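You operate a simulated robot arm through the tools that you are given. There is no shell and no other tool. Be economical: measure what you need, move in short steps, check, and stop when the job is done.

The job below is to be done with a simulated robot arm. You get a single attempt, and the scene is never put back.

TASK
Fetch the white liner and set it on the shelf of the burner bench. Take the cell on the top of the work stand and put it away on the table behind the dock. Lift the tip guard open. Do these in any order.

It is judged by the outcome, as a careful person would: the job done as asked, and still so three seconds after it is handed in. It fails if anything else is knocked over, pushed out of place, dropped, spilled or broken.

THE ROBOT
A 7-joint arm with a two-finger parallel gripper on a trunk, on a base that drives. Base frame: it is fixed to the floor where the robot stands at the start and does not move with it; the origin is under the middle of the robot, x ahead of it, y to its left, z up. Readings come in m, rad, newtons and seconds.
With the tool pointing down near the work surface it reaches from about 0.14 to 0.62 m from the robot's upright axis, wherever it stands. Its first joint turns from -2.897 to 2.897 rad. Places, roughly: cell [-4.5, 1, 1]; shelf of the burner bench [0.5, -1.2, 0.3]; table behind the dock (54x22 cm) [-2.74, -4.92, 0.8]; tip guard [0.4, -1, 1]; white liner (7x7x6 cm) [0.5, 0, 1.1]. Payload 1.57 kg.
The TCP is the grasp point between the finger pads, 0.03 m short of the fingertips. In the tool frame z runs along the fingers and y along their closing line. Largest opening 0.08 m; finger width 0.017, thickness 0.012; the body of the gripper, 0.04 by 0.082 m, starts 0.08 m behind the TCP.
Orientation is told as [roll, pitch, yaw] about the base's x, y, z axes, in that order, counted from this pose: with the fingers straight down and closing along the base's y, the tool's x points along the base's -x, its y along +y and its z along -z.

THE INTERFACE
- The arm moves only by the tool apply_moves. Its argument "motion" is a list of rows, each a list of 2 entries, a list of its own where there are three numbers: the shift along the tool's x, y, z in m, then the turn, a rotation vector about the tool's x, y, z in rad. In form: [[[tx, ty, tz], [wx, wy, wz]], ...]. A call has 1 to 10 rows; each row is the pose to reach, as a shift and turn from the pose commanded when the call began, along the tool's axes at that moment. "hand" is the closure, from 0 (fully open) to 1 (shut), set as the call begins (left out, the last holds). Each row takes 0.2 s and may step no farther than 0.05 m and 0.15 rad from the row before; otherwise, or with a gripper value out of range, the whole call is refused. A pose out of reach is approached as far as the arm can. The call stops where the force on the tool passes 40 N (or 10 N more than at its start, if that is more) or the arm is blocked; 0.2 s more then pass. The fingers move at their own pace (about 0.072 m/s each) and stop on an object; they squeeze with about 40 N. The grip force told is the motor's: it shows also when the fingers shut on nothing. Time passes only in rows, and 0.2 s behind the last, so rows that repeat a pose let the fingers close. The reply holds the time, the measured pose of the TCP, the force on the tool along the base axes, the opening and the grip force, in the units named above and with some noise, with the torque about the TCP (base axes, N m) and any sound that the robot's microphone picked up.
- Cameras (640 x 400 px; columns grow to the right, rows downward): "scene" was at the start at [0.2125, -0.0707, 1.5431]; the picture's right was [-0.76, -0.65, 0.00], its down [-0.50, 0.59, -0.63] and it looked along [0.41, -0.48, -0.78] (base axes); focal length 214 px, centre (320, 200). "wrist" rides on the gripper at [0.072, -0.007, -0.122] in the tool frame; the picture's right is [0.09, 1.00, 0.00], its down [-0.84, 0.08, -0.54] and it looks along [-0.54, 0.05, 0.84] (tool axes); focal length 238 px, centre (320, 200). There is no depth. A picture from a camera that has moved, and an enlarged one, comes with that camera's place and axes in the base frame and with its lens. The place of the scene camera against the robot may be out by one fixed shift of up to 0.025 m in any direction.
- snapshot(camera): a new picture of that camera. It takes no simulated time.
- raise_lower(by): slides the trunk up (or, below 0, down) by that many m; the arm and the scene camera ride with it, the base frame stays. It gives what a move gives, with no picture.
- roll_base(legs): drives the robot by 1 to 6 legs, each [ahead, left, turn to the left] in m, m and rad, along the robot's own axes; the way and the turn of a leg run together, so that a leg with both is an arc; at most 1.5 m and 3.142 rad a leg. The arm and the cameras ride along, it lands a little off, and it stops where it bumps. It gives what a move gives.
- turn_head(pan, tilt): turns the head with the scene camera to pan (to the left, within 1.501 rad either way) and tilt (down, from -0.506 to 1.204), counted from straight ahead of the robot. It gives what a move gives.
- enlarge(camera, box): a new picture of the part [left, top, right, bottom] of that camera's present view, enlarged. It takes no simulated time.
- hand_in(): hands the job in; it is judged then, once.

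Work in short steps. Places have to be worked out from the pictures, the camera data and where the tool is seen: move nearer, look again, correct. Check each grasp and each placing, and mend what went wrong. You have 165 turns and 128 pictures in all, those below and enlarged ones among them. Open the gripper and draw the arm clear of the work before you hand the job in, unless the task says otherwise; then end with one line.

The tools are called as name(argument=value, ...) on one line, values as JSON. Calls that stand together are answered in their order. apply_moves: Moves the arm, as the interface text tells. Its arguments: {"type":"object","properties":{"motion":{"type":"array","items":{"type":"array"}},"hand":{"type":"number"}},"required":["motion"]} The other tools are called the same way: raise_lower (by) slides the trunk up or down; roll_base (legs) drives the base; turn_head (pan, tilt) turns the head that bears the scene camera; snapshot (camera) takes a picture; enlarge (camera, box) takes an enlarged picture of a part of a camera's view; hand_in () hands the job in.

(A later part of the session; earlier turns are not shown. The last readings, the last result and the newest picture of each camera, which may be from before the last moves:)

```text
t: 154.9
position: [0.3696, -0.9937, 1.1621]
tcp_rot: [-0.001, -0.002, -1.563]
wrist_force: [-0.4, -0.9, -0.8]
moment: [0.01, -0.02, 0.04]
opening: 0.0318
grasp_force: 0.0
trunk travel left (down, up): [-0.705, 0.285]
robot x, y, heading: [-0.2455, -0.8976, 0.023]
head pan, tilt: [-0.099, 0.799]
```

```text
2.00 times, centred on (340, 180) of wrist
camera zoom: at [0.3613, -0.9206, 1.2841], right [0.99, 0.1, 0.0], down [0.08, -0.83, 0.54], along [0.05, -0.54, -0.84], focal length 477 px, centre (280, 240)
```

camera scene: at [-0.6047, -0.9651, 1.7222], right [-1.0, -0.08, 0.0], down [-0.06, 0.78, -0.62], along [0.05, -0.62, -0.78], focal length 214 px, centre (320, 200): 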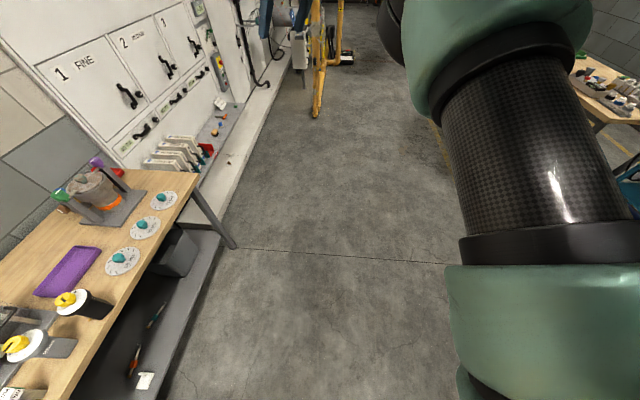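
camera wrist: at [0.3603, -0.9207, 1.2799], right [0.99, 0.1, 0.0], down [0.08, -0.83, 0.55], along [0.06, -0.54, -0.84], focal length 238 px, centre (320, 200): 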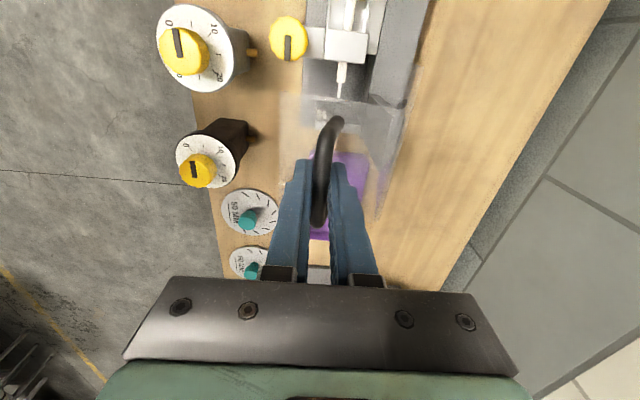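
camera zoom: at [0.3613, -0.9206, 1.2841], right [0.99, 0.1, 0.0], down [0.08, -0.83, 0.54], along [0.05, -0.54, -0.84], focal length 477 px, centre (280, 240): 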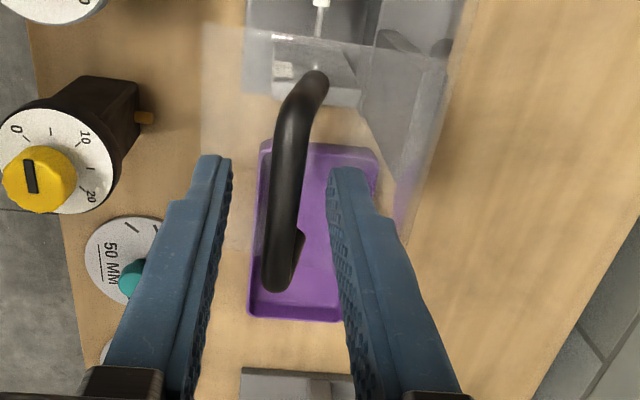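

The bar touches neither finger, so the guard seems to hold itself. Wait 2 s and check for creep.

apply_moves(motion=[[[0, 0, 0], [0, 0, 0]], [[0, 0, 0], [0, 0, 0]], [[0, 0, 0], [0, 0, 0]], [[0, 0, 0], [0, 0, 0]], [[0, 0, 0], [0, 0, 0]], [[0, 0, 0], [0, 0, 0]], [[0, 0, 0], [0, 0, 0]], [[0, 0, 0], [0, 0, 0]], [[0, 0, 0], [0, 0, 0]], [[0, 0, 0], [0, 0, 0]]])

enlarge(camera="wrist", box=[220, 80, 460, 280])

```text
t: 157.1
position: [0.3693, -0.9922, 1.1638]
tcp_rot: [-0.001, -0.003, -1.563]
wrist_force: [-0.9, 0.8, 0.0]
moment: [0.01, -0.02, 0.01]
opening: 0.0323
grasp_force: 0.3
trunk travel left (down, up): [-0.705, 0.285]
robot x, y, heading: [-0.2474, -0.8972, 0.016]
head pan, tilt: [-0.099, 0.799]
```

```text
2.00 times, centred on (340, 180) of wrist
camera zoom: at [0.3611, -0.9209, 1.2852], right [0.99, 0.1, 0.0], down [0.08, -0.83, 0.54], along [0.06, -0.54, -0.84], focal length 477 px, centre (280, 240)
```

zoom: 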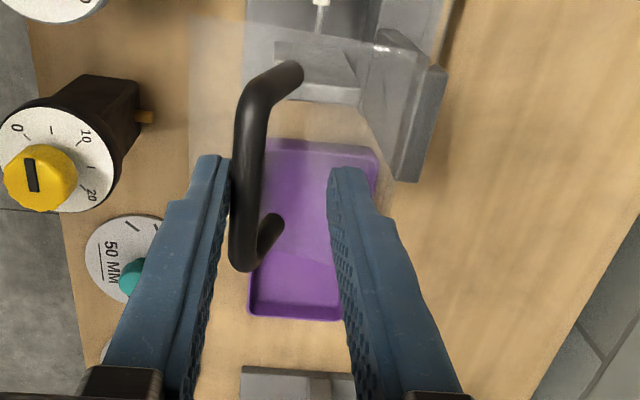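

It creeps closed, leaning on the front finger, so it must go past its balance. Driving ahead pushes the bar rearward along the top of the arc with my reach unchanged: 0.09 m.

roll_base(legs=[[0.09, 0, 0]])

snapshot(camera="wrist")

enlarge(camera="scene", box=[220, 100, 440, 260])

```text
t: 158.1
position: [0.4233, -0.9922, 1.1737]
tcp_rot: [-0.001, -0.006, -1.559]
wrist_force: [-6.5, 0.4, 13.1]
moment: [0.02, 0.63, -0.03]
opening: 0.0385
grasp_force: 3.8
trunk travel left (down, up): [-0.705, 0.285]
robot x, y, heading: [-0.1855, -0.897, 0.012]
head pan, tilt: [-0.099, 0.799]
stopped in leg 1: the force on the tool passed its limit at 50 N (the readings are from after the stop); the commanded pose is now the measured one
```

```text
28 pictures are left
camera wrist: at [0.4161, -0.9196, 1.295], right [0.99, 0.1, 0.0], down [0.09, -0.83, 0.55], along [0.05, -0.54, -0.84], focal length 238 px, centre (320, 200)
```

wrist: 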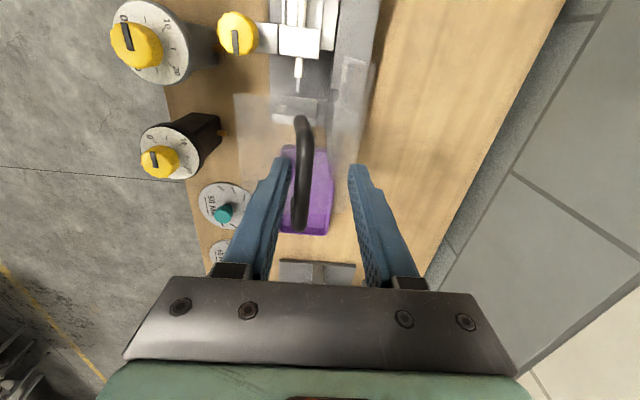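

```text
2.50 times, centred on (330, 180) of scene
camera zoom: at [0.0558, -0.9124, 1.4806], right [-0.08, -1.0, 0.0], down [-0.71, 0.06, -0.7], along [0.7, -0.06, -0.72], focal length 536 px, centre (295, 250)
```

zoom: 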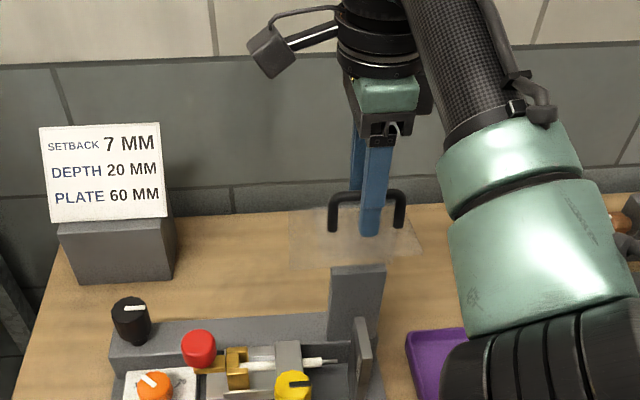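

Fingertip seems to press the panel. Rise 1.2 cm and test pushing on by arm 1 cm.

apply_moves(motion=[[[0, 0, -0.006], [0, 0, 0]], [[0, 0, -0.012], [0, 0, 0]]])

apply_moves(motion=[[[0, 0.005, 0], [0, 0, 0]], [[0, 0.01, 0], [0, 0, 0]], [[0, 0.015, 0], [0, 0, 0]], [[0, 0.02, 0], [0, 0, 0]]])

enlarge(camera="wrist", box=[220, 80, 460, 280])

```text
t: 158.7
position: [0.4269, -0.9921, 1.181]
tcp_rot: [-0.004, -0.003, -1.561]
wrist_force: [0.0, 0.1, -0.4]
moment: [0.01, 0.02, 0.02]
opening: 0.032
grasp_force: 0.0
trunk travel left (down, up): [-0.705, 0.285]
robot x, y, heading: [-0.1904, -0.8975, 0.014]
head pan, tilt: [-0.099, 0.799]
```

```text
t: 159.7
position: [0.4438, -0.9927, 1.1823]
tcp_rot: [-0.009, -0.004, -1.561]
wrist_force: [-11.3, 0.2, -1.7]
moment: [-0.08, -0.02, -0.09]
opening: 0.0416
grasp_force: 5.3
trunk travel left (down, up): [-0.705, 0.285]
robot x, y, heading: [-0.1856, -0.9018, 0.015]
head pan, tilt: [-0.099, 0.799]
```

```text
2.00 times, centred on (340, 180) of wrist
camera zoom: at [0.4372, -0.9201, 1.3033], right [0.99, 0.1, -0.01], down [0.09, -0.83, 0.54], along [0.05, -0.54, -0.84], focal length 477 px, centre (280, 240)
```

zoom: 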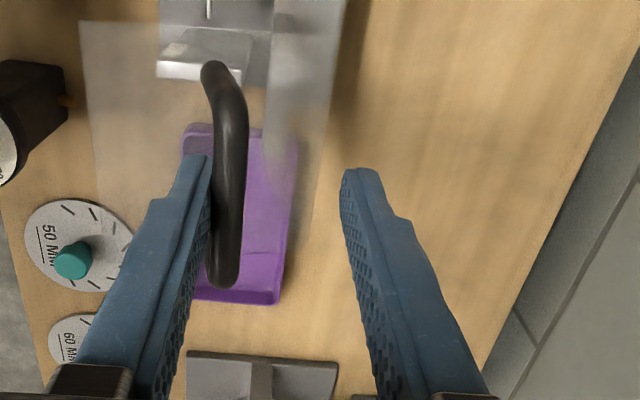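

The resistance may be damping (it crept slowly). Hold still 2 s so the finger's own motor pushes it on, and look.

apply_moves(motion=[[[0, 0.0, 0], [0, 0, 0]], [[0, 0, 0], [0, 0, 0]], [[0, 0, 0], [0, 0, 0]], [[0, 0, 0], [0, 0, 0]], [[0, 0, 0], [0, 0, 0]], [[0, 0, 0], [0, 0, 0]], [[0, 0, 0], [0, 0, 0]], [[0, 0, 0], [0, 0, 0]]])

enlarge(camera="wrist", box=[220, 80, 460, 280])

```text
t: 161.5
position: [0.4453, -0.9924, 1.1816]
tcp_rot: [-0.005, -0.004, -1.56]
wrist_force: [-12.1, -1.1, -4.1]
moment: [0.0, -0.04, -0.06]
opening: 0.043
grasp_force: 6.0
trunk travel left (down, up): [-0.705, 0.285]
robot x, y, heading: [-0.1869, -0.8959, 0.021]
head pan, tilt: [-0.099, 0.799]
```

```text
2.00 times, centred on (340, 180) of wrist
camera zoom: at [0.4376, -0.92, 1.304], right [0.99, 0.1, -0.01], down [0.09, -0.83, 0.55], along [0.05, -0.54, -0.84], focal length 477 px, centre (280, 240)
```

zoom: 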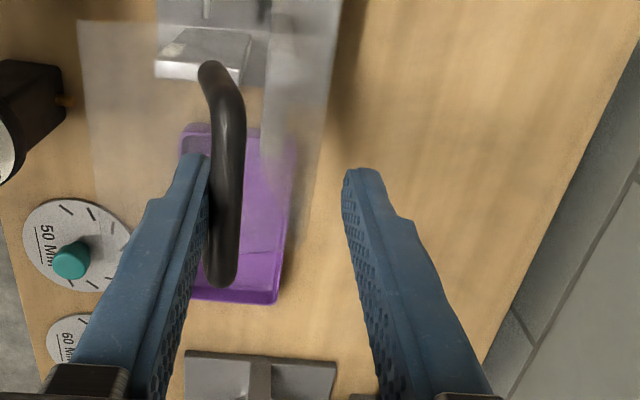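

Static resistance: it's at its end stop (~113°). Back the finger off 1.2 cm and see if it stays.

apply_moves(motion=[[[0, -0.006, 0], [0, 0, 0]], [[0, -0.018, 0], [0, 0, 0]], [[0, -0.022, 0], [0, 0, 0]], [[0, -0.022, 0], [0, 0, 0]], [[0, -0.022, 0], [0, 0, 0]], [[0, -0.022, 0], [0, 0, 0]], [[0, -0.022, 0], [0, 0, 0]], [[0, -0.022, 0], [0, 0, 0]], [[0, -0.022, 0], [0, 0, 0]], [[0, -0.022, 0], [0, 0, 0]]])

enlarge(camera="wrist", box=[220, 80, 460, 280])

```text
t: 163.7
position: [0.424, -0.9925, 1.1827]
tcp_rot: [-0.005, -0.004, -1.56]
wrist_force: [-0.4, -0.4, 0.1]
moment: [0.0, -0.03, 0.0]
opening: 0.032
grasp_force: 0.1
trunk travel left (down, up): [-0.705, 0.285]
robot x, y, heading: [-0.1821, -0.8948, 0.015]
head pan, tilt: [-0.099, 0.799]
```

```text
2.00 times, centred on (340, 180) of wrist
camera zoom: at [0.4167, -0.92, 1.3044], right [0.99, 0.1, -0.01], down [0.09, -0.83, 0.55], along [0.05, -0.54, -0.84], focal length 477 px, centre (280, 240)
```

zoom: 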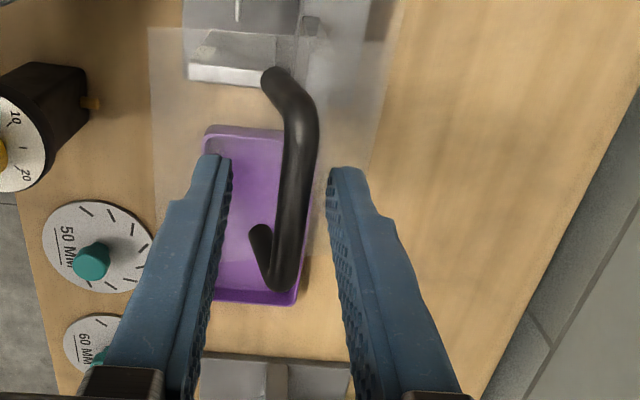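

It stayed back near the stop. Wait 2 s more to confirm.

apply_moves(motion=[[[0, 0, 0], [0, 0, 0]], [[0, 0, 0], [0, 0, 0]], [[0, 0, 0], [0, 0, 0]], [[0, 0, 0], [0, 0, 0]], [[0, 0, 0], [0, 0, 0]], [[0, 0, 0], [0, 0, 0]], [[0, 0, 0], [0, 0, 0]], [[0, 0, 0], [0, 0, 0]], [[0, 0, 0], [0, 0, 0]], [[0, 0, 0], [0, 0, 0]]])

enlarge(camera="wrist", box=[220, 80, 460, 280])

```text
t: 165.9
position: [0.4246, -0.993, 1.1818]
tcp_rot: [-0.004, -0.002, -1.56]
wrist_force: [0.3, -0.1, -0.4]
moment: [0.02, 0.03, -0.02]
opening: 0.032
grasp_force: 0.1
trunk travel left (down, up): [-0.705, 0.285]
robot x, y, heading: [-0.1885, -0.8986, 0.018]
head pan, tilt: [-0.099, 0.799]
```

```text
2.00 times, centred on (340, 180) of wrist
camera zoom: at [0.4167, -0.92, 1.3044], right [0.99, 0.1, -0.01], down [0.09, -0.83, 0.55], along [0.05, -0.54, -0.84], focal length 477 px, centre (280, 240)
```

zoom: 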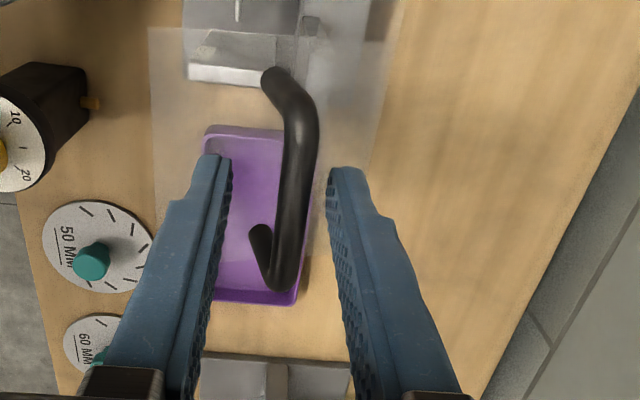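

The guard stays open. Rise with the trunk 0.15 m straight up, then back away 0.5 m and confirm.

raise_lower(by=0.15)

roll_base(legs=[[-0.6, 0, 0]])

turn_head(pan=-0.2, tilt=0.5)

enlarge(camera="scene", box=[160, 120, 480, 320])

```text
t: 167.7
position: [0.4231, -0.9918, 1.3326]
tcp_rot: [-0.008, -0.003, -1.561]
wrist_force: [0.4, 0.0, -0.1]
moment: [-0.01, 0.01, 0.0]
opening: 0.0318
grasp_force: 0.1
trunk travel left (down, up): [-0.855, 0.135]
robot x, y, heading: [-0.1845, -0.8953, 0.018]
head pan, tilt: [-0.099, 0.799]
```

```text
t: 171.0
position: [-0.1624, -1.004, 1.3332]
tcp_rot: [-0.008, -0.002, -1.561]
wrist_force: [0.4, 0.5, -0.7]
moment: [0.0, 0.0, 0.01]
opening: 0.0317
grasp_force: 0.1
trunk travel left (down, up): [-0.855, 0.135]
robot x, y, heading: [-0.772, -0.903, 0.01]
head pan, tilt: [-0.099, 0.799]
```

```text
t: 171.8
position: [-0.1617, -1.0029, 1.3342]
tcp_rot: [-0.006, -0.004, -1.559]
wrist_force: [-0.3, 0.2, -0.3]
moment: [0.03, 0.02, 0.03]
opening: 0.0321
grasp_force: 0.0
trunk travel left (down, up): [-0.855, 0.135]
robot x, y, heading: [-0.771, -0.9042, 0.017]
head pan, tilt: [-0.201, 0.499]
```

```text
2.00 times, centred on (320, 220) of scene
camera zoom: at [-0.5182, -0.9323, 1.656], right [-0.18, -0.98, 0.0], down [-0.47, 0.09, -0.88], along [0.86, -0.16, -0.48], focal length 429 px, centre (320, 160)
```

zoom: 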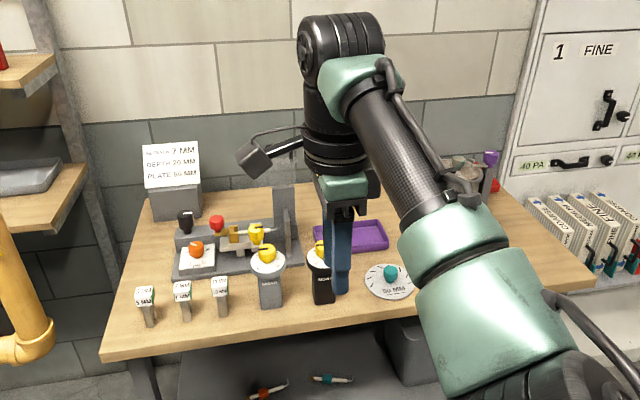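

Pull the arm in and unroll the tool; then turn toward the work stand (heading ≈2.67 rad).

apply_moves(motion=[[[0, -0.015, 0], [0, 0, -0.15]], [[0, -0.03, 0], [0, 0, -0.3]], [[0, -0.045, 0], [0, 0, -0.45]], [[0, -0.06, 0], [0, 0, -0.6]], [[0, -0.075, 0], [0, 0, -0.75]], [[0, -0.09, 0], [0, 0, -0.9]], [[0, -0.1, 0], [0, 0, -1.05]], [[0, -0.11, 0], [0, 0, -1.2]], [[0, -0.12, 0], [0, 0, -1.35]], [[0, -0.12, 0], [0, 0, -1.5]]], hand=0)

roll_base(legs=[[-0.2, 0, 0], [0, 0, 2.65]])

turn_head(pan=0, tilt=0.25)

snapshot(camera="scene")

```text
t: 174.0
position: [-0.2816, -1.0038, 1.3317]
tcp_rot: [-0.004, 0.007, -0.058]
wrist_force: [-0.2, 0.3, 0.3]
moment: [0.03, 0.03, 0.0]
opening: 0.08
grasp_force: 0.0
trunk travel left (down, up): [-0.855, 0.135]
robot x, y, heading: [-0.769, -0.9048, 0.011]
head pan, tilt: [-0.201, 0.499]
```

```text
t: 182.0
position: [-1.3751, -0.6108, 1.332]
tcp_rot: [-0.005, 0.007, 2.644]
wrist_force: [-0.2, -0.9, 0.0]
moment: [0.03, 0.02, 0.01]
opening: 0.0798
grasp_force: 0.0
trunk travel left (down, up): [-0.855, 0.135]
robot x, y, heading: [-0.9726, -0.9089, 2.719]
head pan, tilt: [-0.201, 0.499]
```

```text
t: 182.8
position: [-1.3756, -0.6129, 1.3316]
tcp_rot: [-0.005, 0.006, 2.644]
wrist_force: [0.3, 0.5, -0.5]
moment: [0.03, 0.01, 0.0]
opening: 0.0801
grasp_force: 0.1
trunk travel left (down, up): [-0.855, 0.135]
robot x, y, heading: [-0.9776, -0.9046, 2.722]
head pan, tilt: [0.0, 0.25]
```

```text
21 pictures are left
camera scene: at [-1.2203, -0.8128, 1.6791], right [0.41, 0.91, 0.0], down [0.23, -0.1, -0.97], along [-0.88, 0.4, -0.25], focal length 214 px, centre (320, 200)
```

scene: 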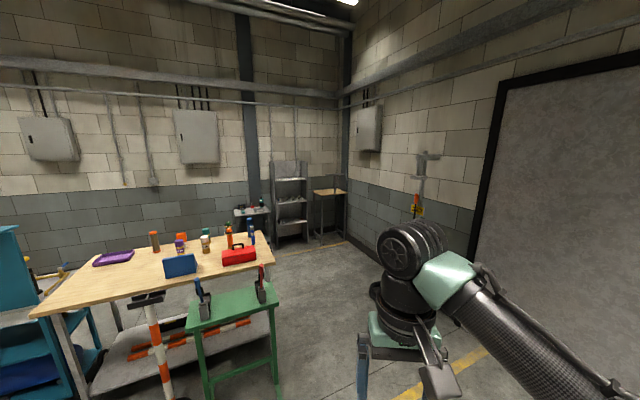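

The stand at (337,184) matches the cell place. Enlarge it once.

enlarge(camera="scene", box=[290, 165, 370, 245])

```text
5.00 times, centred on (330, 205) of scene
camera zoom: at [-1.2203, -0.8128, 1.6791], right [0.41, 0.91, 0.0], down [0.23, -0.1, -0.97], along [-0.88, 0.4, -0.25], focal length 1072 px, centre (270, 175)
```

zoom: 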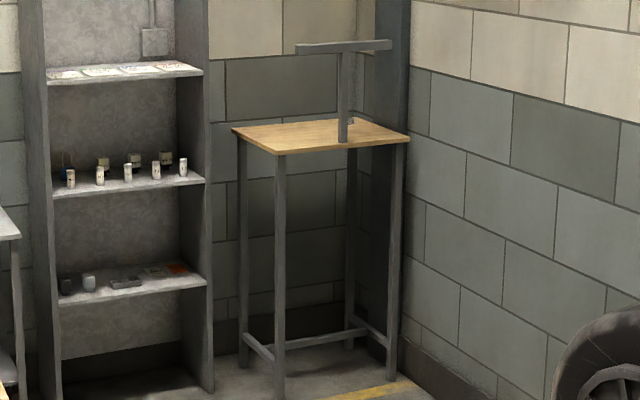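

The stand (table with a T-post) is at ≈(-4.5,0.9), top z≈0.87. I strafe right to clear the green stool, then drive 2.4 m and look.

roll_base(legs=[[0, -0.35, 0], [1.4, 0, 0], [1.0, 0, 0]])

turn_head(pan=0.0, tilt=0.4)

snapshot(camera="scene")

```text
t: 196.2
position: [-3.3965, 0.6335, 1.3322]
tcp_rot: [-0.006, 0.003, 2.661]
wrist_force: [-0.3, 0.0, 0.5]
moment: [-0.01, 0.0, 0.0]
opening: 0.0799
grasp_force: 0.0
trunk travel left (down, up): [-0.855, 0.135]
robot x, y, heading: [-2.9877, 0.3451, 2.733]
head pan, tilt: [0.0, 0.25]
```

```text
t: 196.9
position: [-3.3969, 0.6326, 1.3325]
tcp_rot: [-0.005, 0.006, 2.66]
wrist_force: [0.1, -0.8, -0.6]
moment: [0.02, 0.01, -0.05]
opening: 0.08
grasp_force: 0.1
trunk travel left (down, up): [-0.855, 0.135]
robot x, y, heading: [-2.989, 0.344, 2.736]
head pan, tilt: [0.0, 0.4]
```

```text
19 pictures are left
camera scene: at [-3.2372, 0.4349, 1.6652], right [0.39, 0.92, 0.0], down [0.36, -0.15, -0.92], along [-0.85, 0.36, -0.39], focal length 214 px, centre (320, 200)
```

scene: 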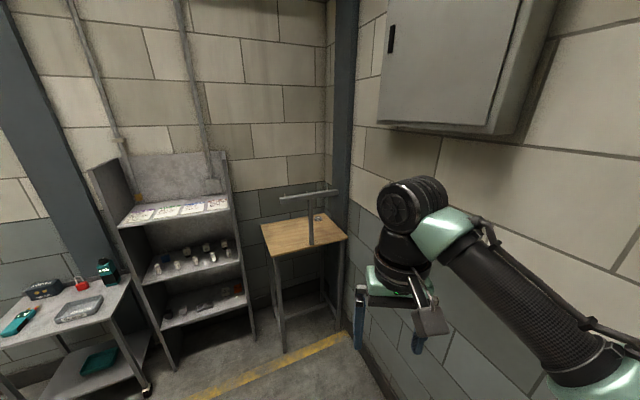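

enlarge(camera="scene", box=[255, 180, 355, 260])

```text
5.00 times, centred on (305, 220) of scene
camera zoom: at [-3.2372, 0.4349, 1.6652], right [0.39, 0.92, 0.0], down [0.36, -0.15, -0.92], along [-0.85, 0.36, -0.39], focal length 1072 px, centre (395, 100)
```

zoom: 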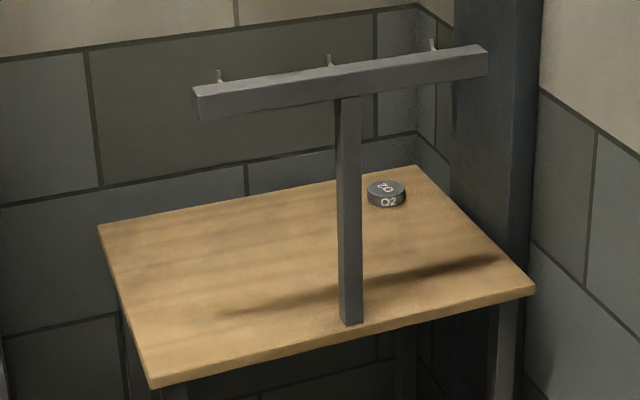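

The cell is an O2 puck at ≈(-4.515,0.96,0.93) on the table, behind the T-post (post (-4.26,0.81), bar z≈1.2). I plan to reach in under the bar with a forward-tilted tool. First set that posture here in free space.

apply_moves(motion=[[[-0.016, 0.015, 0], [0, -0.12, 0]], [[-0.032, 0.03, 0], [0, -0.24, 0]], [[-0.048, 0.045, 0], [0, -0.36, 0]], [[-0.064, 0.06, 0], [0, -0.48, 0]], [[-0.08, 0.075, 0], [0, -0.6, 0]], [[-0.096, 0.09, 0], [0, -0.72, 0]], [[-0.11, 0.104, 0], [0, -0.84, 0]], [[-0.12, 0.104, 0], [0, -0.9, 0]]])

raise_lower(by=-0.235)

```text
t: 198.7
position: [-3.5504, 0.5979, 1.3319]
tcp_rot: [-0.008, -0.897, 2.669]
wrist_force: [-0.4, -0.1, 0.1]
moment: [-0.01, 0.01, -0.02]
opening: 0.08
grasp_force: 0.0
trunk travel left (down, up): [-0.855, 0.135]
robot x, y, heading: [-2.9859, 0.3459, 2.736]
head pan, tilt: [0.0, 0.4]
```

```text
t: 201.1
position: [-3.551, 0.5982, 1.098]
tcp_rot: [-0.006, -0.893, 2.667]
wrist_force: [-0.2, 0.6, 0.1]
moment: [0.0, 0.01, -0.01]
opening: 0.0801
grasp_force: 0.0
trunk travel left (down, up): [-0.62, 0.37]
robot x, y, heading: [-2.9873, 0.344, 2.735]
head pan, tilt: [0.0, 0.4]
```

Refine: approach along heading 2.85 to pass between post and wall. Turn 0.18 left, strafe right 0.18, advance 0.5 m, then look.

roll_base(legs=[[0, 0, 0.18], [0, -0.183, 0], [0.5, -0.033, 0]])

snapshot(camera="wrist")

turn_head(pan=-0.5, tilt=0.5)

snapshot(camera="scene")

```text
t: 205.9
position: [-4.0288, 0.8272, 1.0983]
tcp_rot: [-0.007, -0.893, 2.836]
wrist_force: [-0.3, 1.1, 0.6]
moment: [0.0, -0.04, -0.02]
opening: 0.0801
grasp_force: 0.0
trunk travel left (down, up): [-0.62, 0.37]
robot x, y, heading: [-3.4327, 0.6718, 2.907]
head pan, tilt: [0.0, 0.4]
```

```text
17 pictures are left
camera wrist: at [-3.8936, 0.79, 1.1182], right [-0.25, -0.96, -0.08], down [-0.12, -0.05, 0.99], along [-0.96, 0.26, -0.11], focal length 238 px, centre (320, 200)
```

wrist: 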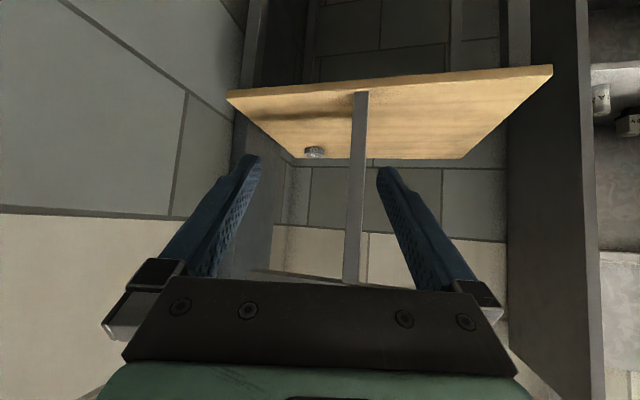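

```text
t: 206.8
position: [-4.0289, 0.8268, 1.0976]
tcp_rot: [-0.007, -0.893, 2.838]
wrist_force: [-0.8, -0.8, -0.4]
moment: [-0.03, 0.02, -0.01]
opening: 0.0801
grasp_force: 0.0
trunk travel left (down, up): [-0.62, 0.37]
robot x, y, heading: [-3.4334, 0.6699, 2.903]
head pan, tilt: [-0.499, 0.499]
```

```text
16 pictures are left
camera scene: at [-3.6713, 0.7584, 1.4211], right [0.67, 0.74, 0.0], down [0.36, -0.32, -0.88], along [-0.65, 0.59, -0.48], focal length 214 px, centre (320, 200)
```

scene: 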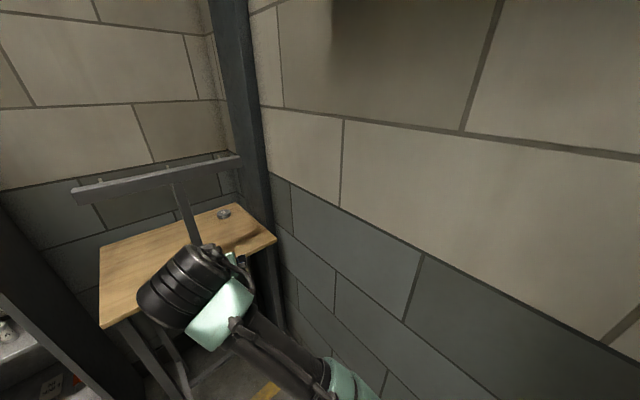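

Good view. Lower the hand 0.1 m here (in front of the table) for vertical parallax on the cell and table edge.

apply_moves(motion=[[[0.026, 0, 0.021], [0, 0, 0]], [[0.052, 0, 0.042], [0, 0, 0]], [[0.078, 0, 0.063], [0, 0, 0]]])

snapshot(camera="wrist")

```text
t: 207.7
position: [-4.0281, 0.8275, 0.997]
tcp_rot: [-0.008, -0.896, 2.837]
wrist_force: [0.1, 0.1, 0.2]
moment: [-0.02, -0.01, 0.01]
opening: 0.0799
grasp_force: 0.1
trunk travel left (down, up): [-0.62, 0.37]
robot x, y, heading: [-3.4336, 0.6696, 2.905]
head pan, tilt: [-0.499, 0.499]
```

```text
15 pictures are left
camera wrist: at [-3.8937, 0.7909, 1.0173], right [-0.25, -0.96, -0.08], down [-0.12, -0.05, 0.99], along [-0.96, 0.26, -0.11], focal length 238 px, centre (320, 200)
```

wrist: 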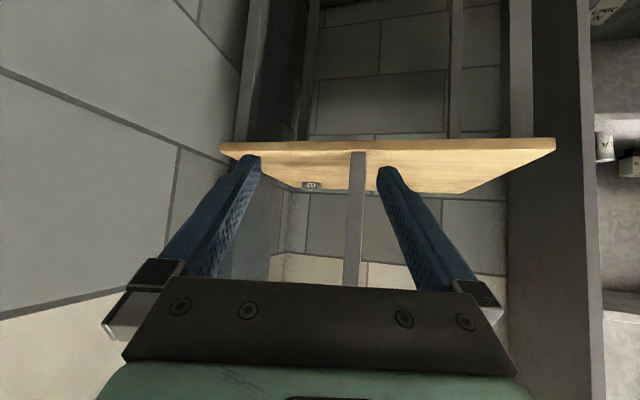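

Triangulated: cell ≈(-4.56,1.00,0.90), table top z≈0.89 with front edge x≈-4.267, post ≈(-4.28,0.83). I first move the hand right/forward to (-4.118,0.9635,0.937), still in front of the table, yawing +0.1.

apply_moves(motion=[[[-0.008, -0.026, 0.034], [-0.02, 0, -0.016]], [[-0.016, -0.052, 0.068], [-0.04, 0, -0.032]], [[-0.024, -0.078, 0.102], [-0.06, 0, -0.048]], [[-0.0323, -0.1027, 0.1365], [-0.078, 0, -0.0625]]])

snapshot(camera="wrist")

snapshot(camera="scene")

```text
t: 208.7
position: [-4.1176, 0.962, 0.9377]
tcp_rot: [-0.007, -0.895, 2.935]
wrist_force: [-0.1, -0.9, -0.3]
moment: [0.0, 0.02, 0.01]
opening: 0.0802
grasp_force: 0.0
trunk travel left (down, up): [-0.62, 0.37]
robot x, y, heading: [-3.432, 0.672, 2.904]
head pan, tilt: [-0.499, 0.499]
```

```text
14 pictures are left
camera wrist: at [-3.9798, 0.94, 0.9578], right [-0.15, -0.99, -0.08], down [-0.12, -0.06, 0.99], along [-0.98, 0.16, -0.11], focal length 238 px, centre (320, 200)
```

wrist: 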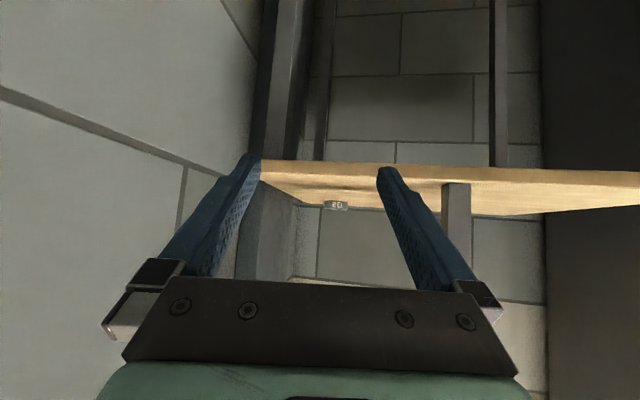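

```text
13 pictures are left
camera scene: at [-3.6715, 0.7588, 1.421], right [0.67, 0.74, 0.0], down [0.36, -0.32, -0.88], along [-0.65, 0.59, -0.48], focal length 214 px, centre (320, 200)
```

scene: 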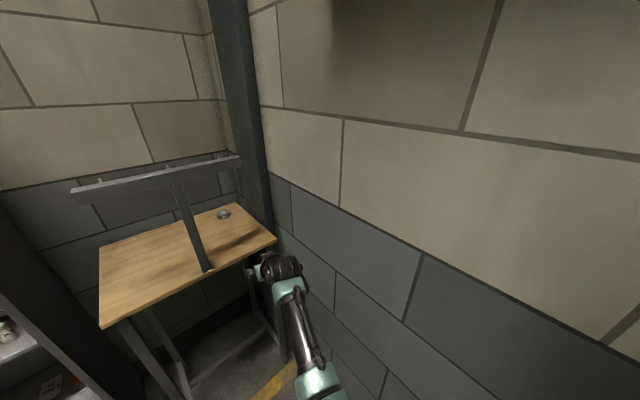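

Arm is extended clear of the wall. Drive 0.30 m of the way in (under the bar) and check.

roll_base(legs=[[0.29, 0.047, 0]])

snapshot(camera="wrist")

```text
t: 210.7
position: [-4.4063, 0.9859, 0.9382]
tcp_rot: [-0.007, -0.891, 2.934]
wrist_force: [-0.1, 0.9, -0.3]
moment: [0.0, 0.02, -0.03]
opening: 0.0797
grasp_force: 0.1
trunk travel left (down, up): [-0.62, 0.37]
robot x, y, heading: [-3.7219, 0.6911, 2.905]
head pan, tilt: [-0.499, 0.499]
```

```text
12 pictures are left
camera wrist: at [-4.2678, 0.963, 0.9579], right [-0.16, -0.98, -0.08], down [-0.12, -0.06, 0.99], along [-0.98, 0.16, -0.11], focal length 238 px, centre (320, 200)
```

wrist: 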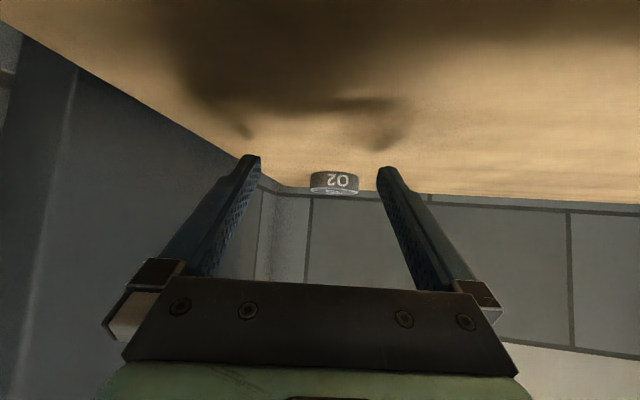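

Cell now ≈(-4.52,0.99), z 0.895–0.917, ≈5 cm across. Lower 1.1 cm and drive the last 9.5 cm.

apply_moves(motion=[[[0.0043, 0, 0.0035], [0, 0, 0]], [[0.0086, 0, 0.0069], [0, 0, 0]]])

roll_base(legs=[[0.088, 0.021, 0]])

snapshot(camera="wrist")

```text
t: 211.2
position: [-4.404, 0.9858, 0.9281]
tcp_rot: [-0.008, -0.894, 2.931]
wrist_force: [-1.0, -0.3, -0.8]
moment: [-0.03, 0.01, -0.01]
opening: 0.0799
grasp_force: 0.1
trunk travel left (down, up): [-0.62, 0.37]
robot x, y, heading: [-3.7205, 0.6922, 2.903]
head pan, tilt: [-0.499, 0.499]
```

```text
t: 212.4
position: [-4.4963, 0.9893, 0.9275]
tcp_rot: [-0.009, -0.895, 2.933]
wrist_force: [0.2, 0.4, -0.6]
moment: [0.0, 0.04, 0.03]
opening: 0.08
grasp_force: 0.1
trunk travel left (down, up): [-0.62, 0.37]
robot x, y, heading: [-3.8126, 0.6912, 2.903]
head pan, tilt: [-0.499, 0.499]
```

```text
11 pictures are left
camera wrist: at [-4.3579, 0.9652, 0.9476], right [-0.16, -0.98, -0.08], down [-0.12, -0.06, 0.99], along [-0.98, 0.17, -0.11], focal length 238 px, centre (320, 200)
```

wrist: 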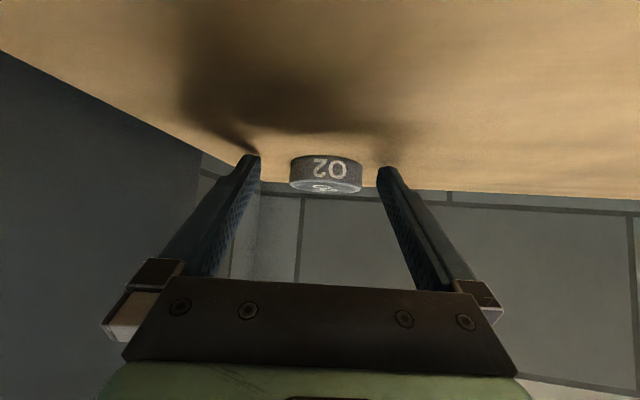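

Puck sits centred just beyond the tips; advance 2.2 cm and close.

roll_base(legs=[[0.022, 0, 0]])

apply_moves(motion=[[[0, 0, 0], [0, 0, 0]], [[0, 0, 0], [0, 0, 0]], [[0, 0, 0], [0, 0, 0]], [[0, 0, 0], [0, 0, 0]]], hand=1)

snapshot(camera="wrist")

```text
t: 213.2
position: [-4.5169, 0.9932, 0.9265]
tcp_rot: [-0.01, -0.891, 2.933]
wrist_force: [-0.2, -0.4, 0.1]
moment: [0.01, 0.01, -0.03]
opening: 0.0802
grasp_force: 0.0
trunk travel left (down, up): [-0.62, 0.37]
robot x, y, heading: [-3.8357, 0.6963, 2.9]
head pan, tilt: [-0.499, 0.499]
```

```text
t: 214.2
position: [-4.5165, 0.9932, 0.9275]
tcp_rot: [-0.008, -0.893, 2.931]
wrist_force: [-0.2, 0.0, 1.0]
moment: [0.03, 0.0, -0.02]
opening: 0.0542
grasp_force: 39.8
trunk travel left (down, up): [-0.62, 0.37]
robot x, y, heading: [-3.8374, 0.7018, 2.9]
head pan, tilt: [-0.499, 0.499]
```

```text
10 pictures are left
camera wrist: at [-4.379, 0.9703, 0.948], right [-0.16, -0.98, -0.08], down [-0.12, -0.06, 0.99], along [-0.98, 0.16, -0.11], focal length 238 px, centre (320, 200)
```

wrist: 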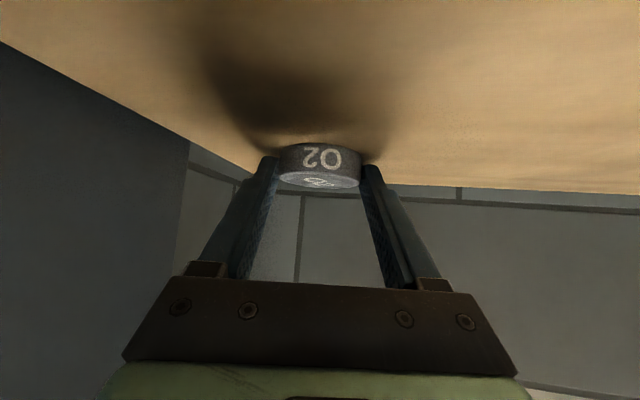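

Gripped (54 mm). Lift 2 cm with the trunk, then retrace the way out.

raise_lower(by=0.02)

roll_base(legs=[[-0.11, -0.021, 0], [-0.29, -0.047, 0], [-0.35, 0, 0]])

snapshot(camera="wrist")

```text
t: 214.8
position: [-4.517, 0.9937, 0.9476]
tcp_rot: [-0.009, -0.892, 2.931]
wrist_force: [0.4, 0.4, -0.9]
moment: [0.01, 0.0, 0.02]
opening: 0.0541
grasp_force: 39.8
trunk travel left (down, up): [-0.64, 0.35]
robot x, y, heading: [-3.833, 0.6996, 2.901]
head pan, tilt: [-0.499, 0.499]
```

```text
t: 219.5
position: [-3.7764, 0.8802, 0.9482]
tcp_rot: [-0.008, -0.893, 2.935]
wrist_force: [-0.7, 0.3, -0.8]
moment: [-0.01, 0.0, 0.01]
opening: 0.0543
grasp_force: 40.6
trunk travel left (down, up): [-0.64, 0.35]
robot x, y, heading: [-3.0919, 0.5881, 2.908]
head pan, tilt: [-0.499, 0.499]
```

```text
9 pictures are left
camera wrist: at [-3.6373, 0.8566, 0.968], right [-0.15, -0.99, -0.08], down [-0.12, -0.06, 0.99], along [-0.98, 0.16, -0.11], focal length 238 px, centre (320, 200)
```

wrist: 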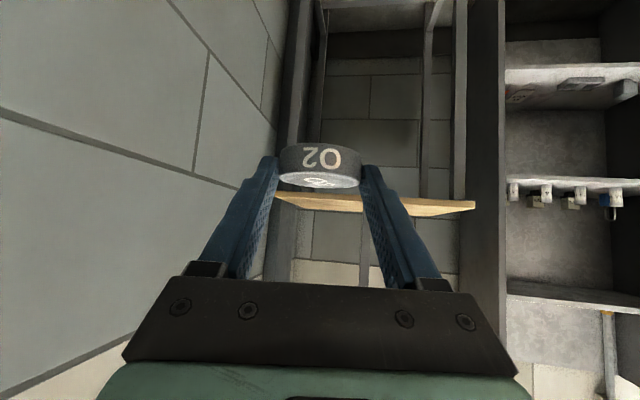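

Cell is held. Retract the arm 0.2 m, raise 0.3 m, then back along the way I came to ≈(-0.95,-0.6) and turn to face −y.

apply_moves(motion=[[[0.031, 0, -0.039], [0, 0, 0]], [[0.062, 0, -0.078], [0, 0, 0]], [[0.094, 0, -0.117], [0, 0, 0]], [[0.125, 0, -0.156], [0, 0, 0]]])

raise_lower(by=0.3)

roll_base(legs=[[-1.2, 0.326, 0], [-1.2, 0.326, 0], [0, 0, 1.8]])

turn_head(pan=0, tilt=0.25)

snapshot(camera="scene")

```text
refused: row 3 steps farther than a row can; nothing moved
```

```text
t: 222.5
position: [-3.7749, 0.8786, 1.2466]
tcp_rot: [-0.006, -0.893, 2.936]
wrist_force: [0.3, -0.9, -1.1]
moment: [0.0, -0.02, 0.02]
opening: 0.0538
grasp_force: 39.9
trunk travel left (down, up): [-0.94, 0.05]
robot x, y, heading: [-3.0922, 0.5906, 2.903]
head pan, tilt: [-0.499, 0.499]
```

```text
t: 239.0
position: [-1.0501, -1.345, 1.2465]
tcp_rot: [-0.006, -0.893, -1.545]
wrist_force: [0.7, -0.8, -1.0]
moment: [0.0, -0.01, 0.0]
opening: 0.0538
grasp_force: 40.0
trunk travel left (down, up): [-0.94, 0.05]
robot x, y, heading: [-0.9216, -0.612, -1.577]
head pan, tilt: [-0.499, 0.499]
```

```text
t: 239.9
position: [-1.051, -1.3457, 1.2455]
tcp_rot: [-0.006, -0.893, -1.545]
wrist_force: [0.4, -0.6, -0.1]
moment: [0.04, 0.01, 0.01]
opening: 0.0539
grasp_force: 40.8
trunk travel left (down, up): [-0.94, 0.05]
robot x, y, heading: [-0.9267, -0.6111, -1.57]
head pan, tilt: [0.0, 0.25]
```

```text
8 pictures are left
camera scene: at [-0.9312, -0.8874, 1.7641], right [-1.0, 0.01, 0.0], down [0.0, 0.25, -0.97], along [0.0, -0.97, -0.25], focal length 214 px, centre (320, 200)
```

scene: 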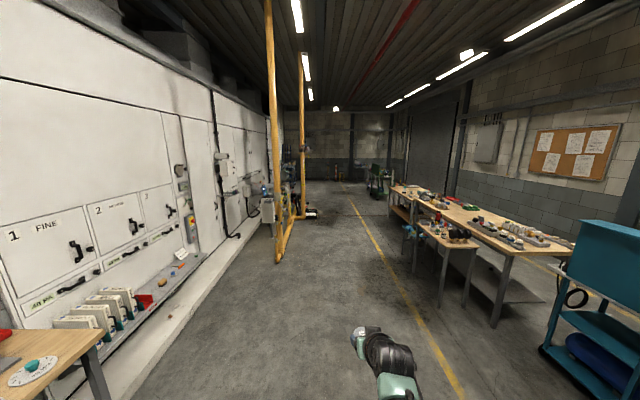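

Corridor ahead is clear. The target table should be far right past the benches. Drive 3 m along −y and look right.

roll_base(legs=[[1.5, 0, 0], [1.3, 0, 0]])

turn_head(pan=-0.85, tilt=0.35)

snapshot(camera="scene")

```text
t: 253.4
position: [-1.038, -4.1394, 1.2465]
tcp_rot: [-0.008, -0.893, -1.528]
wrist_force: [-0.4, 0.5, -0.4]
moment: [0.01, -0.02, 0.0]
opening: 0.0537
grasp_force: 40.1
trunk travel left (down, up): [-0.94, 0.05]
robot x, y, heading: [-0.923, -3.4032, -1.56]
head pan, tilt: [0.0, 0.25]
```

```text
t: 254.6
position: [-1.0394, -4.1388, 1.2461]
tcp_rot: [-0.008, -0.894, -1.528]
wrist_force: [-0.1, -0.3, -0.4]
moment: [-0.02, -0.04, -0.03]
opening: 0.0538
grasp_force: 40.4
trunk travel left (down, up): [-0.94, 0.05]
robot x, y, heading: [-0.9243, -3.406, -1.555]
head pan, tilt: [-0.85, 0.351]
```

```text
7 pictures are left
camera scene: at [-0.9982, -3.6484, 1.7547], right [-0.67, 0.74, 0.0], down [0.26, 0.23, -0.94], along [-0.7, -0.63, -0.34], focal length 214 px, centre (320, 200)
```

scene: 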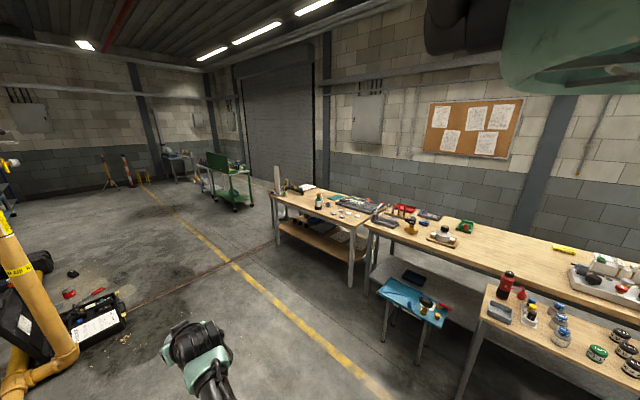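

enlarge(camera="scene", box=[255, 155, 405, 255])

```text
4.00 times, centred on (330, 205) of scene
camera zoom: at [-0.9982, -3.6484, 1.7547], right [-0.67, 0.74, 0.0], down [0.26, 0.23, -0.94], along [-0.7, -0.63, -0.34], focal length 858 px, centre (280, 180)
```

zoom: 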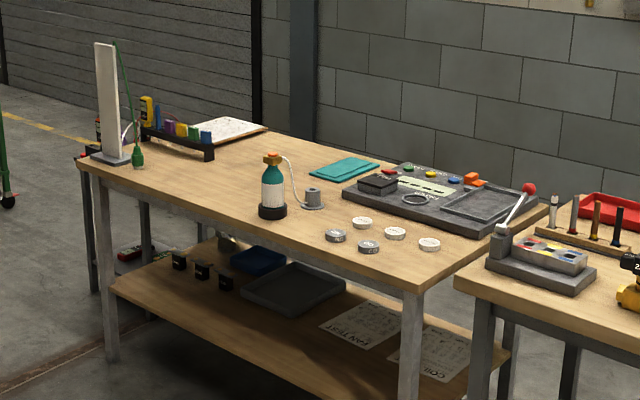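

The open strip of table on the aisle side of the dock (x −2.85…−2.63, y −5.19…−4.65) holds five discs in a grid, with a vacant spot near (-2.62…-2.71, -4.70…-4.77). Drive around to face it from the aisle.

roll_base(legs=[[1.41, 0, 0], [0, 0, -1.585], [0.45, 0, 0]])

raise_lower(by=-0.2)

snapshot(camera="wrist")

```text
t: 267.7
position: [-2.0818, -4.6663, 1.2478]
tcp_rot: [-0.01, -0.894, -3.118]
wrist_force: [0.1, 0.0, -0.3]
moment: [0.04, 0.0, 0.02]
opening: 0.0539
grasp_force: 39.7
trunk travel left (down, up): [-0.94, 0.05]
robot x, y, heading: [-1.3539, -4.7945, 3.139]
head pan, tilt: [-0.85, 0.351]
```

```text
t: 269.9
position: [-2.0834, -4.667, 1.0468]
tcp_rot: [-0.009, -0.895, -3.116]
wrist_force: [0.7, 0.3, -0.4]
moment: [-0.02, 0.0, 0.03]
opening: 0.054
grasp_force: 39.8
trunk travel left (down, up): [-0.74, 0.25]
robot x, y, heading: [-1.3507, -4.7958, 3.137]
head pan, tilt: [-0.85, 0.351]
```

```text
5 pictures are left
camera wrist: at [-1.9437, -4.6573, 1.0679], right [0.08, -0.99, -0.08], down [-0.1, -0.08, 0.99], along [-0.99, -0.07, -0.11], focal length 238 px, centre (320, 200)
```

wrist: 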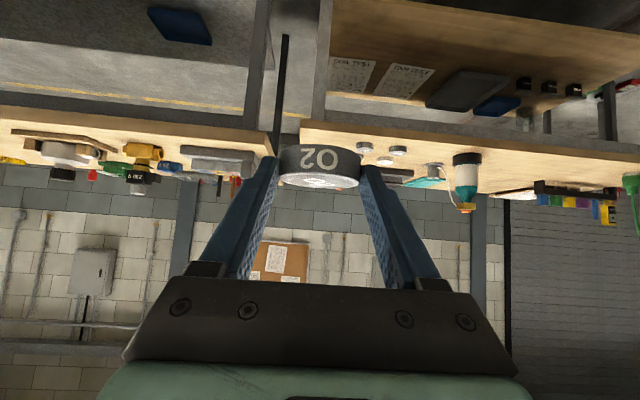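

Table top z≈0.80; grey discs at (-2.65,-4.835) and (-2.65,-4.94), white ones at x≈-2.77. I target the puck at (-2.685,-4.725). Lower 0.13 m and drive in, then check.

raise_lower(by=-0.12)

roll_base(legs=[[0.48, 0.058, 0]])

snapshot(camera="wrist")

```text
t: 271.4
position: [-2.0831, -4.6679, 0.9277]
tcp_rot: [-0.009, -0.895, -3.117]
wrist_force: [-0.7, -0.3, -0.7]
moment: [0.03, -0.01, 0.02]
opening: 0.0536
grasp_force: 39.4
trunk travel left (down, up): [-0.62, 0.37]
robot x, y, heading: [-1.3488, -4.7976, 3.136]
head pan, tilt: [-0.85, 0.351]
```

```text
t: 274.3
position: [-2.5653, -4.7296, 0.9276]
tcp_rot: [-0.008, -0.891, -3.11]
wrist_force: [1.0, 1.0, -0.2]
moment: [-0.02, -0.03, -0.02]
opening: 0.0539
grasp_force: 39.8
trunk travel left (down, up): [-0.62, 0.37]
robot x, y, heading: [-1.8334, -4.8518, -3.135]
head pan, tilt: [-0.85, 0.351]
```

```text
4 pictures are left
camera wrist: at [-2.426, -4.7189, 0.9477], right [0.08, -0.99, -0.08], down [-0.1, -0.09, 0.99], along [-0.99, -0.07, -0.11], focal length 238 px, centre (320, 200)
```

wrist: 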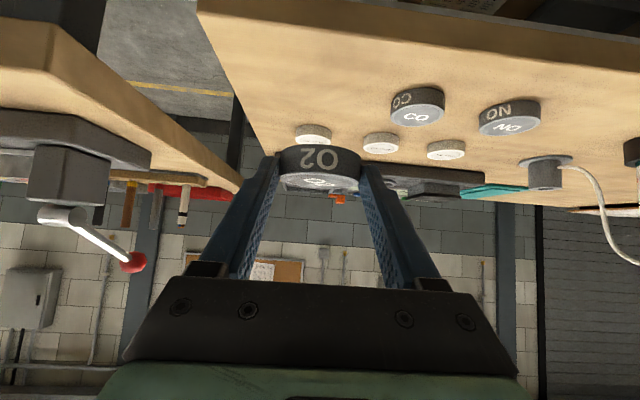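

CO and NO cells sit in this row with the third place vacant at (-2.665,-4.727) — I put O2 there. Advance 9 cm, then lower with the arm by force.

roll_base(legs=[[0.088, 0, 0]])

raise_lower(by=-0.08)

```text
t: 275.4
position: [-2.653, -4.729, 0.9268]
tcp_rot: [-0.009, -0.893, -3.11]
wrist_force: [-0.3, 0.3, -0.1]
moment: [-0.04, -0.01, 0.0]
opening: 0.054
grasp_force: 39.8
trunk travel left (down, up): [-0.62, 0.37]
robot x, y, heading: [-1.9132, -4.8522, -3.139]
head pan, tilt: [-0.85, 0.351]
```

```text
t: 276.6
position: [-2.6516, -4.7293, 0.847]
tcp_rot: [-0.009, -0.893, -3.109]
wrist_force: [0.2, -0.4, -1.6]
moment: [-0.01, -0.06, -0.01]
opening: 0.0538
grasp_force: 40.1
trunk travel left (down, up): [-0.54, 0.45]
robot x, y, heading: [-1.9196, -4.8486, -3.144]
head pan, tilt: [-0.85, 0.351]
```

Lower in 4 mm steps by arm.

apply_moves(motion=[[[0.0031, 0, 0.0025], [0, 0, 0]], [[0.0055, 0, 0.0044], [0, 0, 0]], [[0.0078, 0, 0.0063], [0, 0, 0]]])

apply_moves(motion=[[[0.0016, 0, 0.0013], [0, 0, 0]], [[0.0031, 0, 0.0025], [0, 0, 0]]])

```text
t: 277.4
position: [-2.6502, -4.7297, 0.8364]
tcp_rot: [-0.008, -0.893, -3.111]
wrist_force: [0.3, -0.5, -1.2]
moment: [-0.02, -0.01, 0.01]
opening: 0.0538
grasp_force: 39.7
trunk travel left (down, up): [-0.54, 0.45]
robot x, y, heading: [-1.9181, -4.8518, -3.143]
head pan, tilt: [-0.85, 0.351]
```

```text
t: 277.9
position: [-2.6511, -4.7283, 0.8326]
tcp_rot: [-0.007, -0.896, -3.112]
wrist_force: [-0.6, 0.0, -1.1]
moment: [-0.01, 0.02, 0.03]
opening: 0.0535
grasp_force: 39.9
trunk travel left (down, up): [-0.54, 0.45]
robot x, y, heading: [-1.9158, -4.8534, -3.139]
head pan, tilt: [-0.85, 0.351]
```

Not in contact yet; continue in 2 mm steps.

apply_moves(motion=[[[0.0016, 0, 0.0013], [0, 0, 0]], [[0.0031, 0, 0.0025], [0, 0, 0]]])

apply_moves(motion=[[[0.0008, 0, 0.0006], [0, 0, 0]], [[0.0016, 0, 0.0013], [0, 0, 0]]])

```text
t: 278.6
position: [-2.6513, -4.7277, 0.8287]
tcp_rot: [-0.01, -0.895, -3.111]
wrist_force: [0.1, 0.0, -0.4]
moment: [-0.02, 0.02, 0.0]
opening: 0.0539
grasp_force: 40.5
trunk travel left (down, up): [-0.54, 0.45]
robot x, y, heading: [-1.921, -4.8555, -3.138]
head pan, tilt: [-0.85, 0.351]
```

```text
t: 279.1
position: [-2.6519, -4.7288, 0.8271]
tcp_rot: [-0.01, -0.896, -3.109]
wrist_force: [0.1, 1.1, 1.9]
moment: [-0.02, 0.01, 0.0]
opening: 0.054
grasp_force: 40.2
trunk travel left (down, up): [-0.54, 0.45]
robot x, y, heading: [-1.9194, -4.8512, -3.143]
head pan, tilt: [-0.85, 0.351]
```

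apply_moves(motion=[[[0.0008, 0, 0.0006], [0, 0, 0]], [[0.0012, 0, 0.001], [0, 0, 0]]])

```text
t: 279.8
position: [-2.6527, -4.728, 0.8277]
tcp_rot: [-0.009, -0.897, -3.111]
wrist_force: [0.5, 0.3, 5.5]
moment: [-0.09, 0.05, -0.05]
opening: 0.0538
grasp_force: 39.7
trunk travel left (down, up): [-0.54, 0.45]
robot x, y, heading: [-1.9158, -4.8515, -3.136]
head pan, tilt: [-0.85, 0.351]
```

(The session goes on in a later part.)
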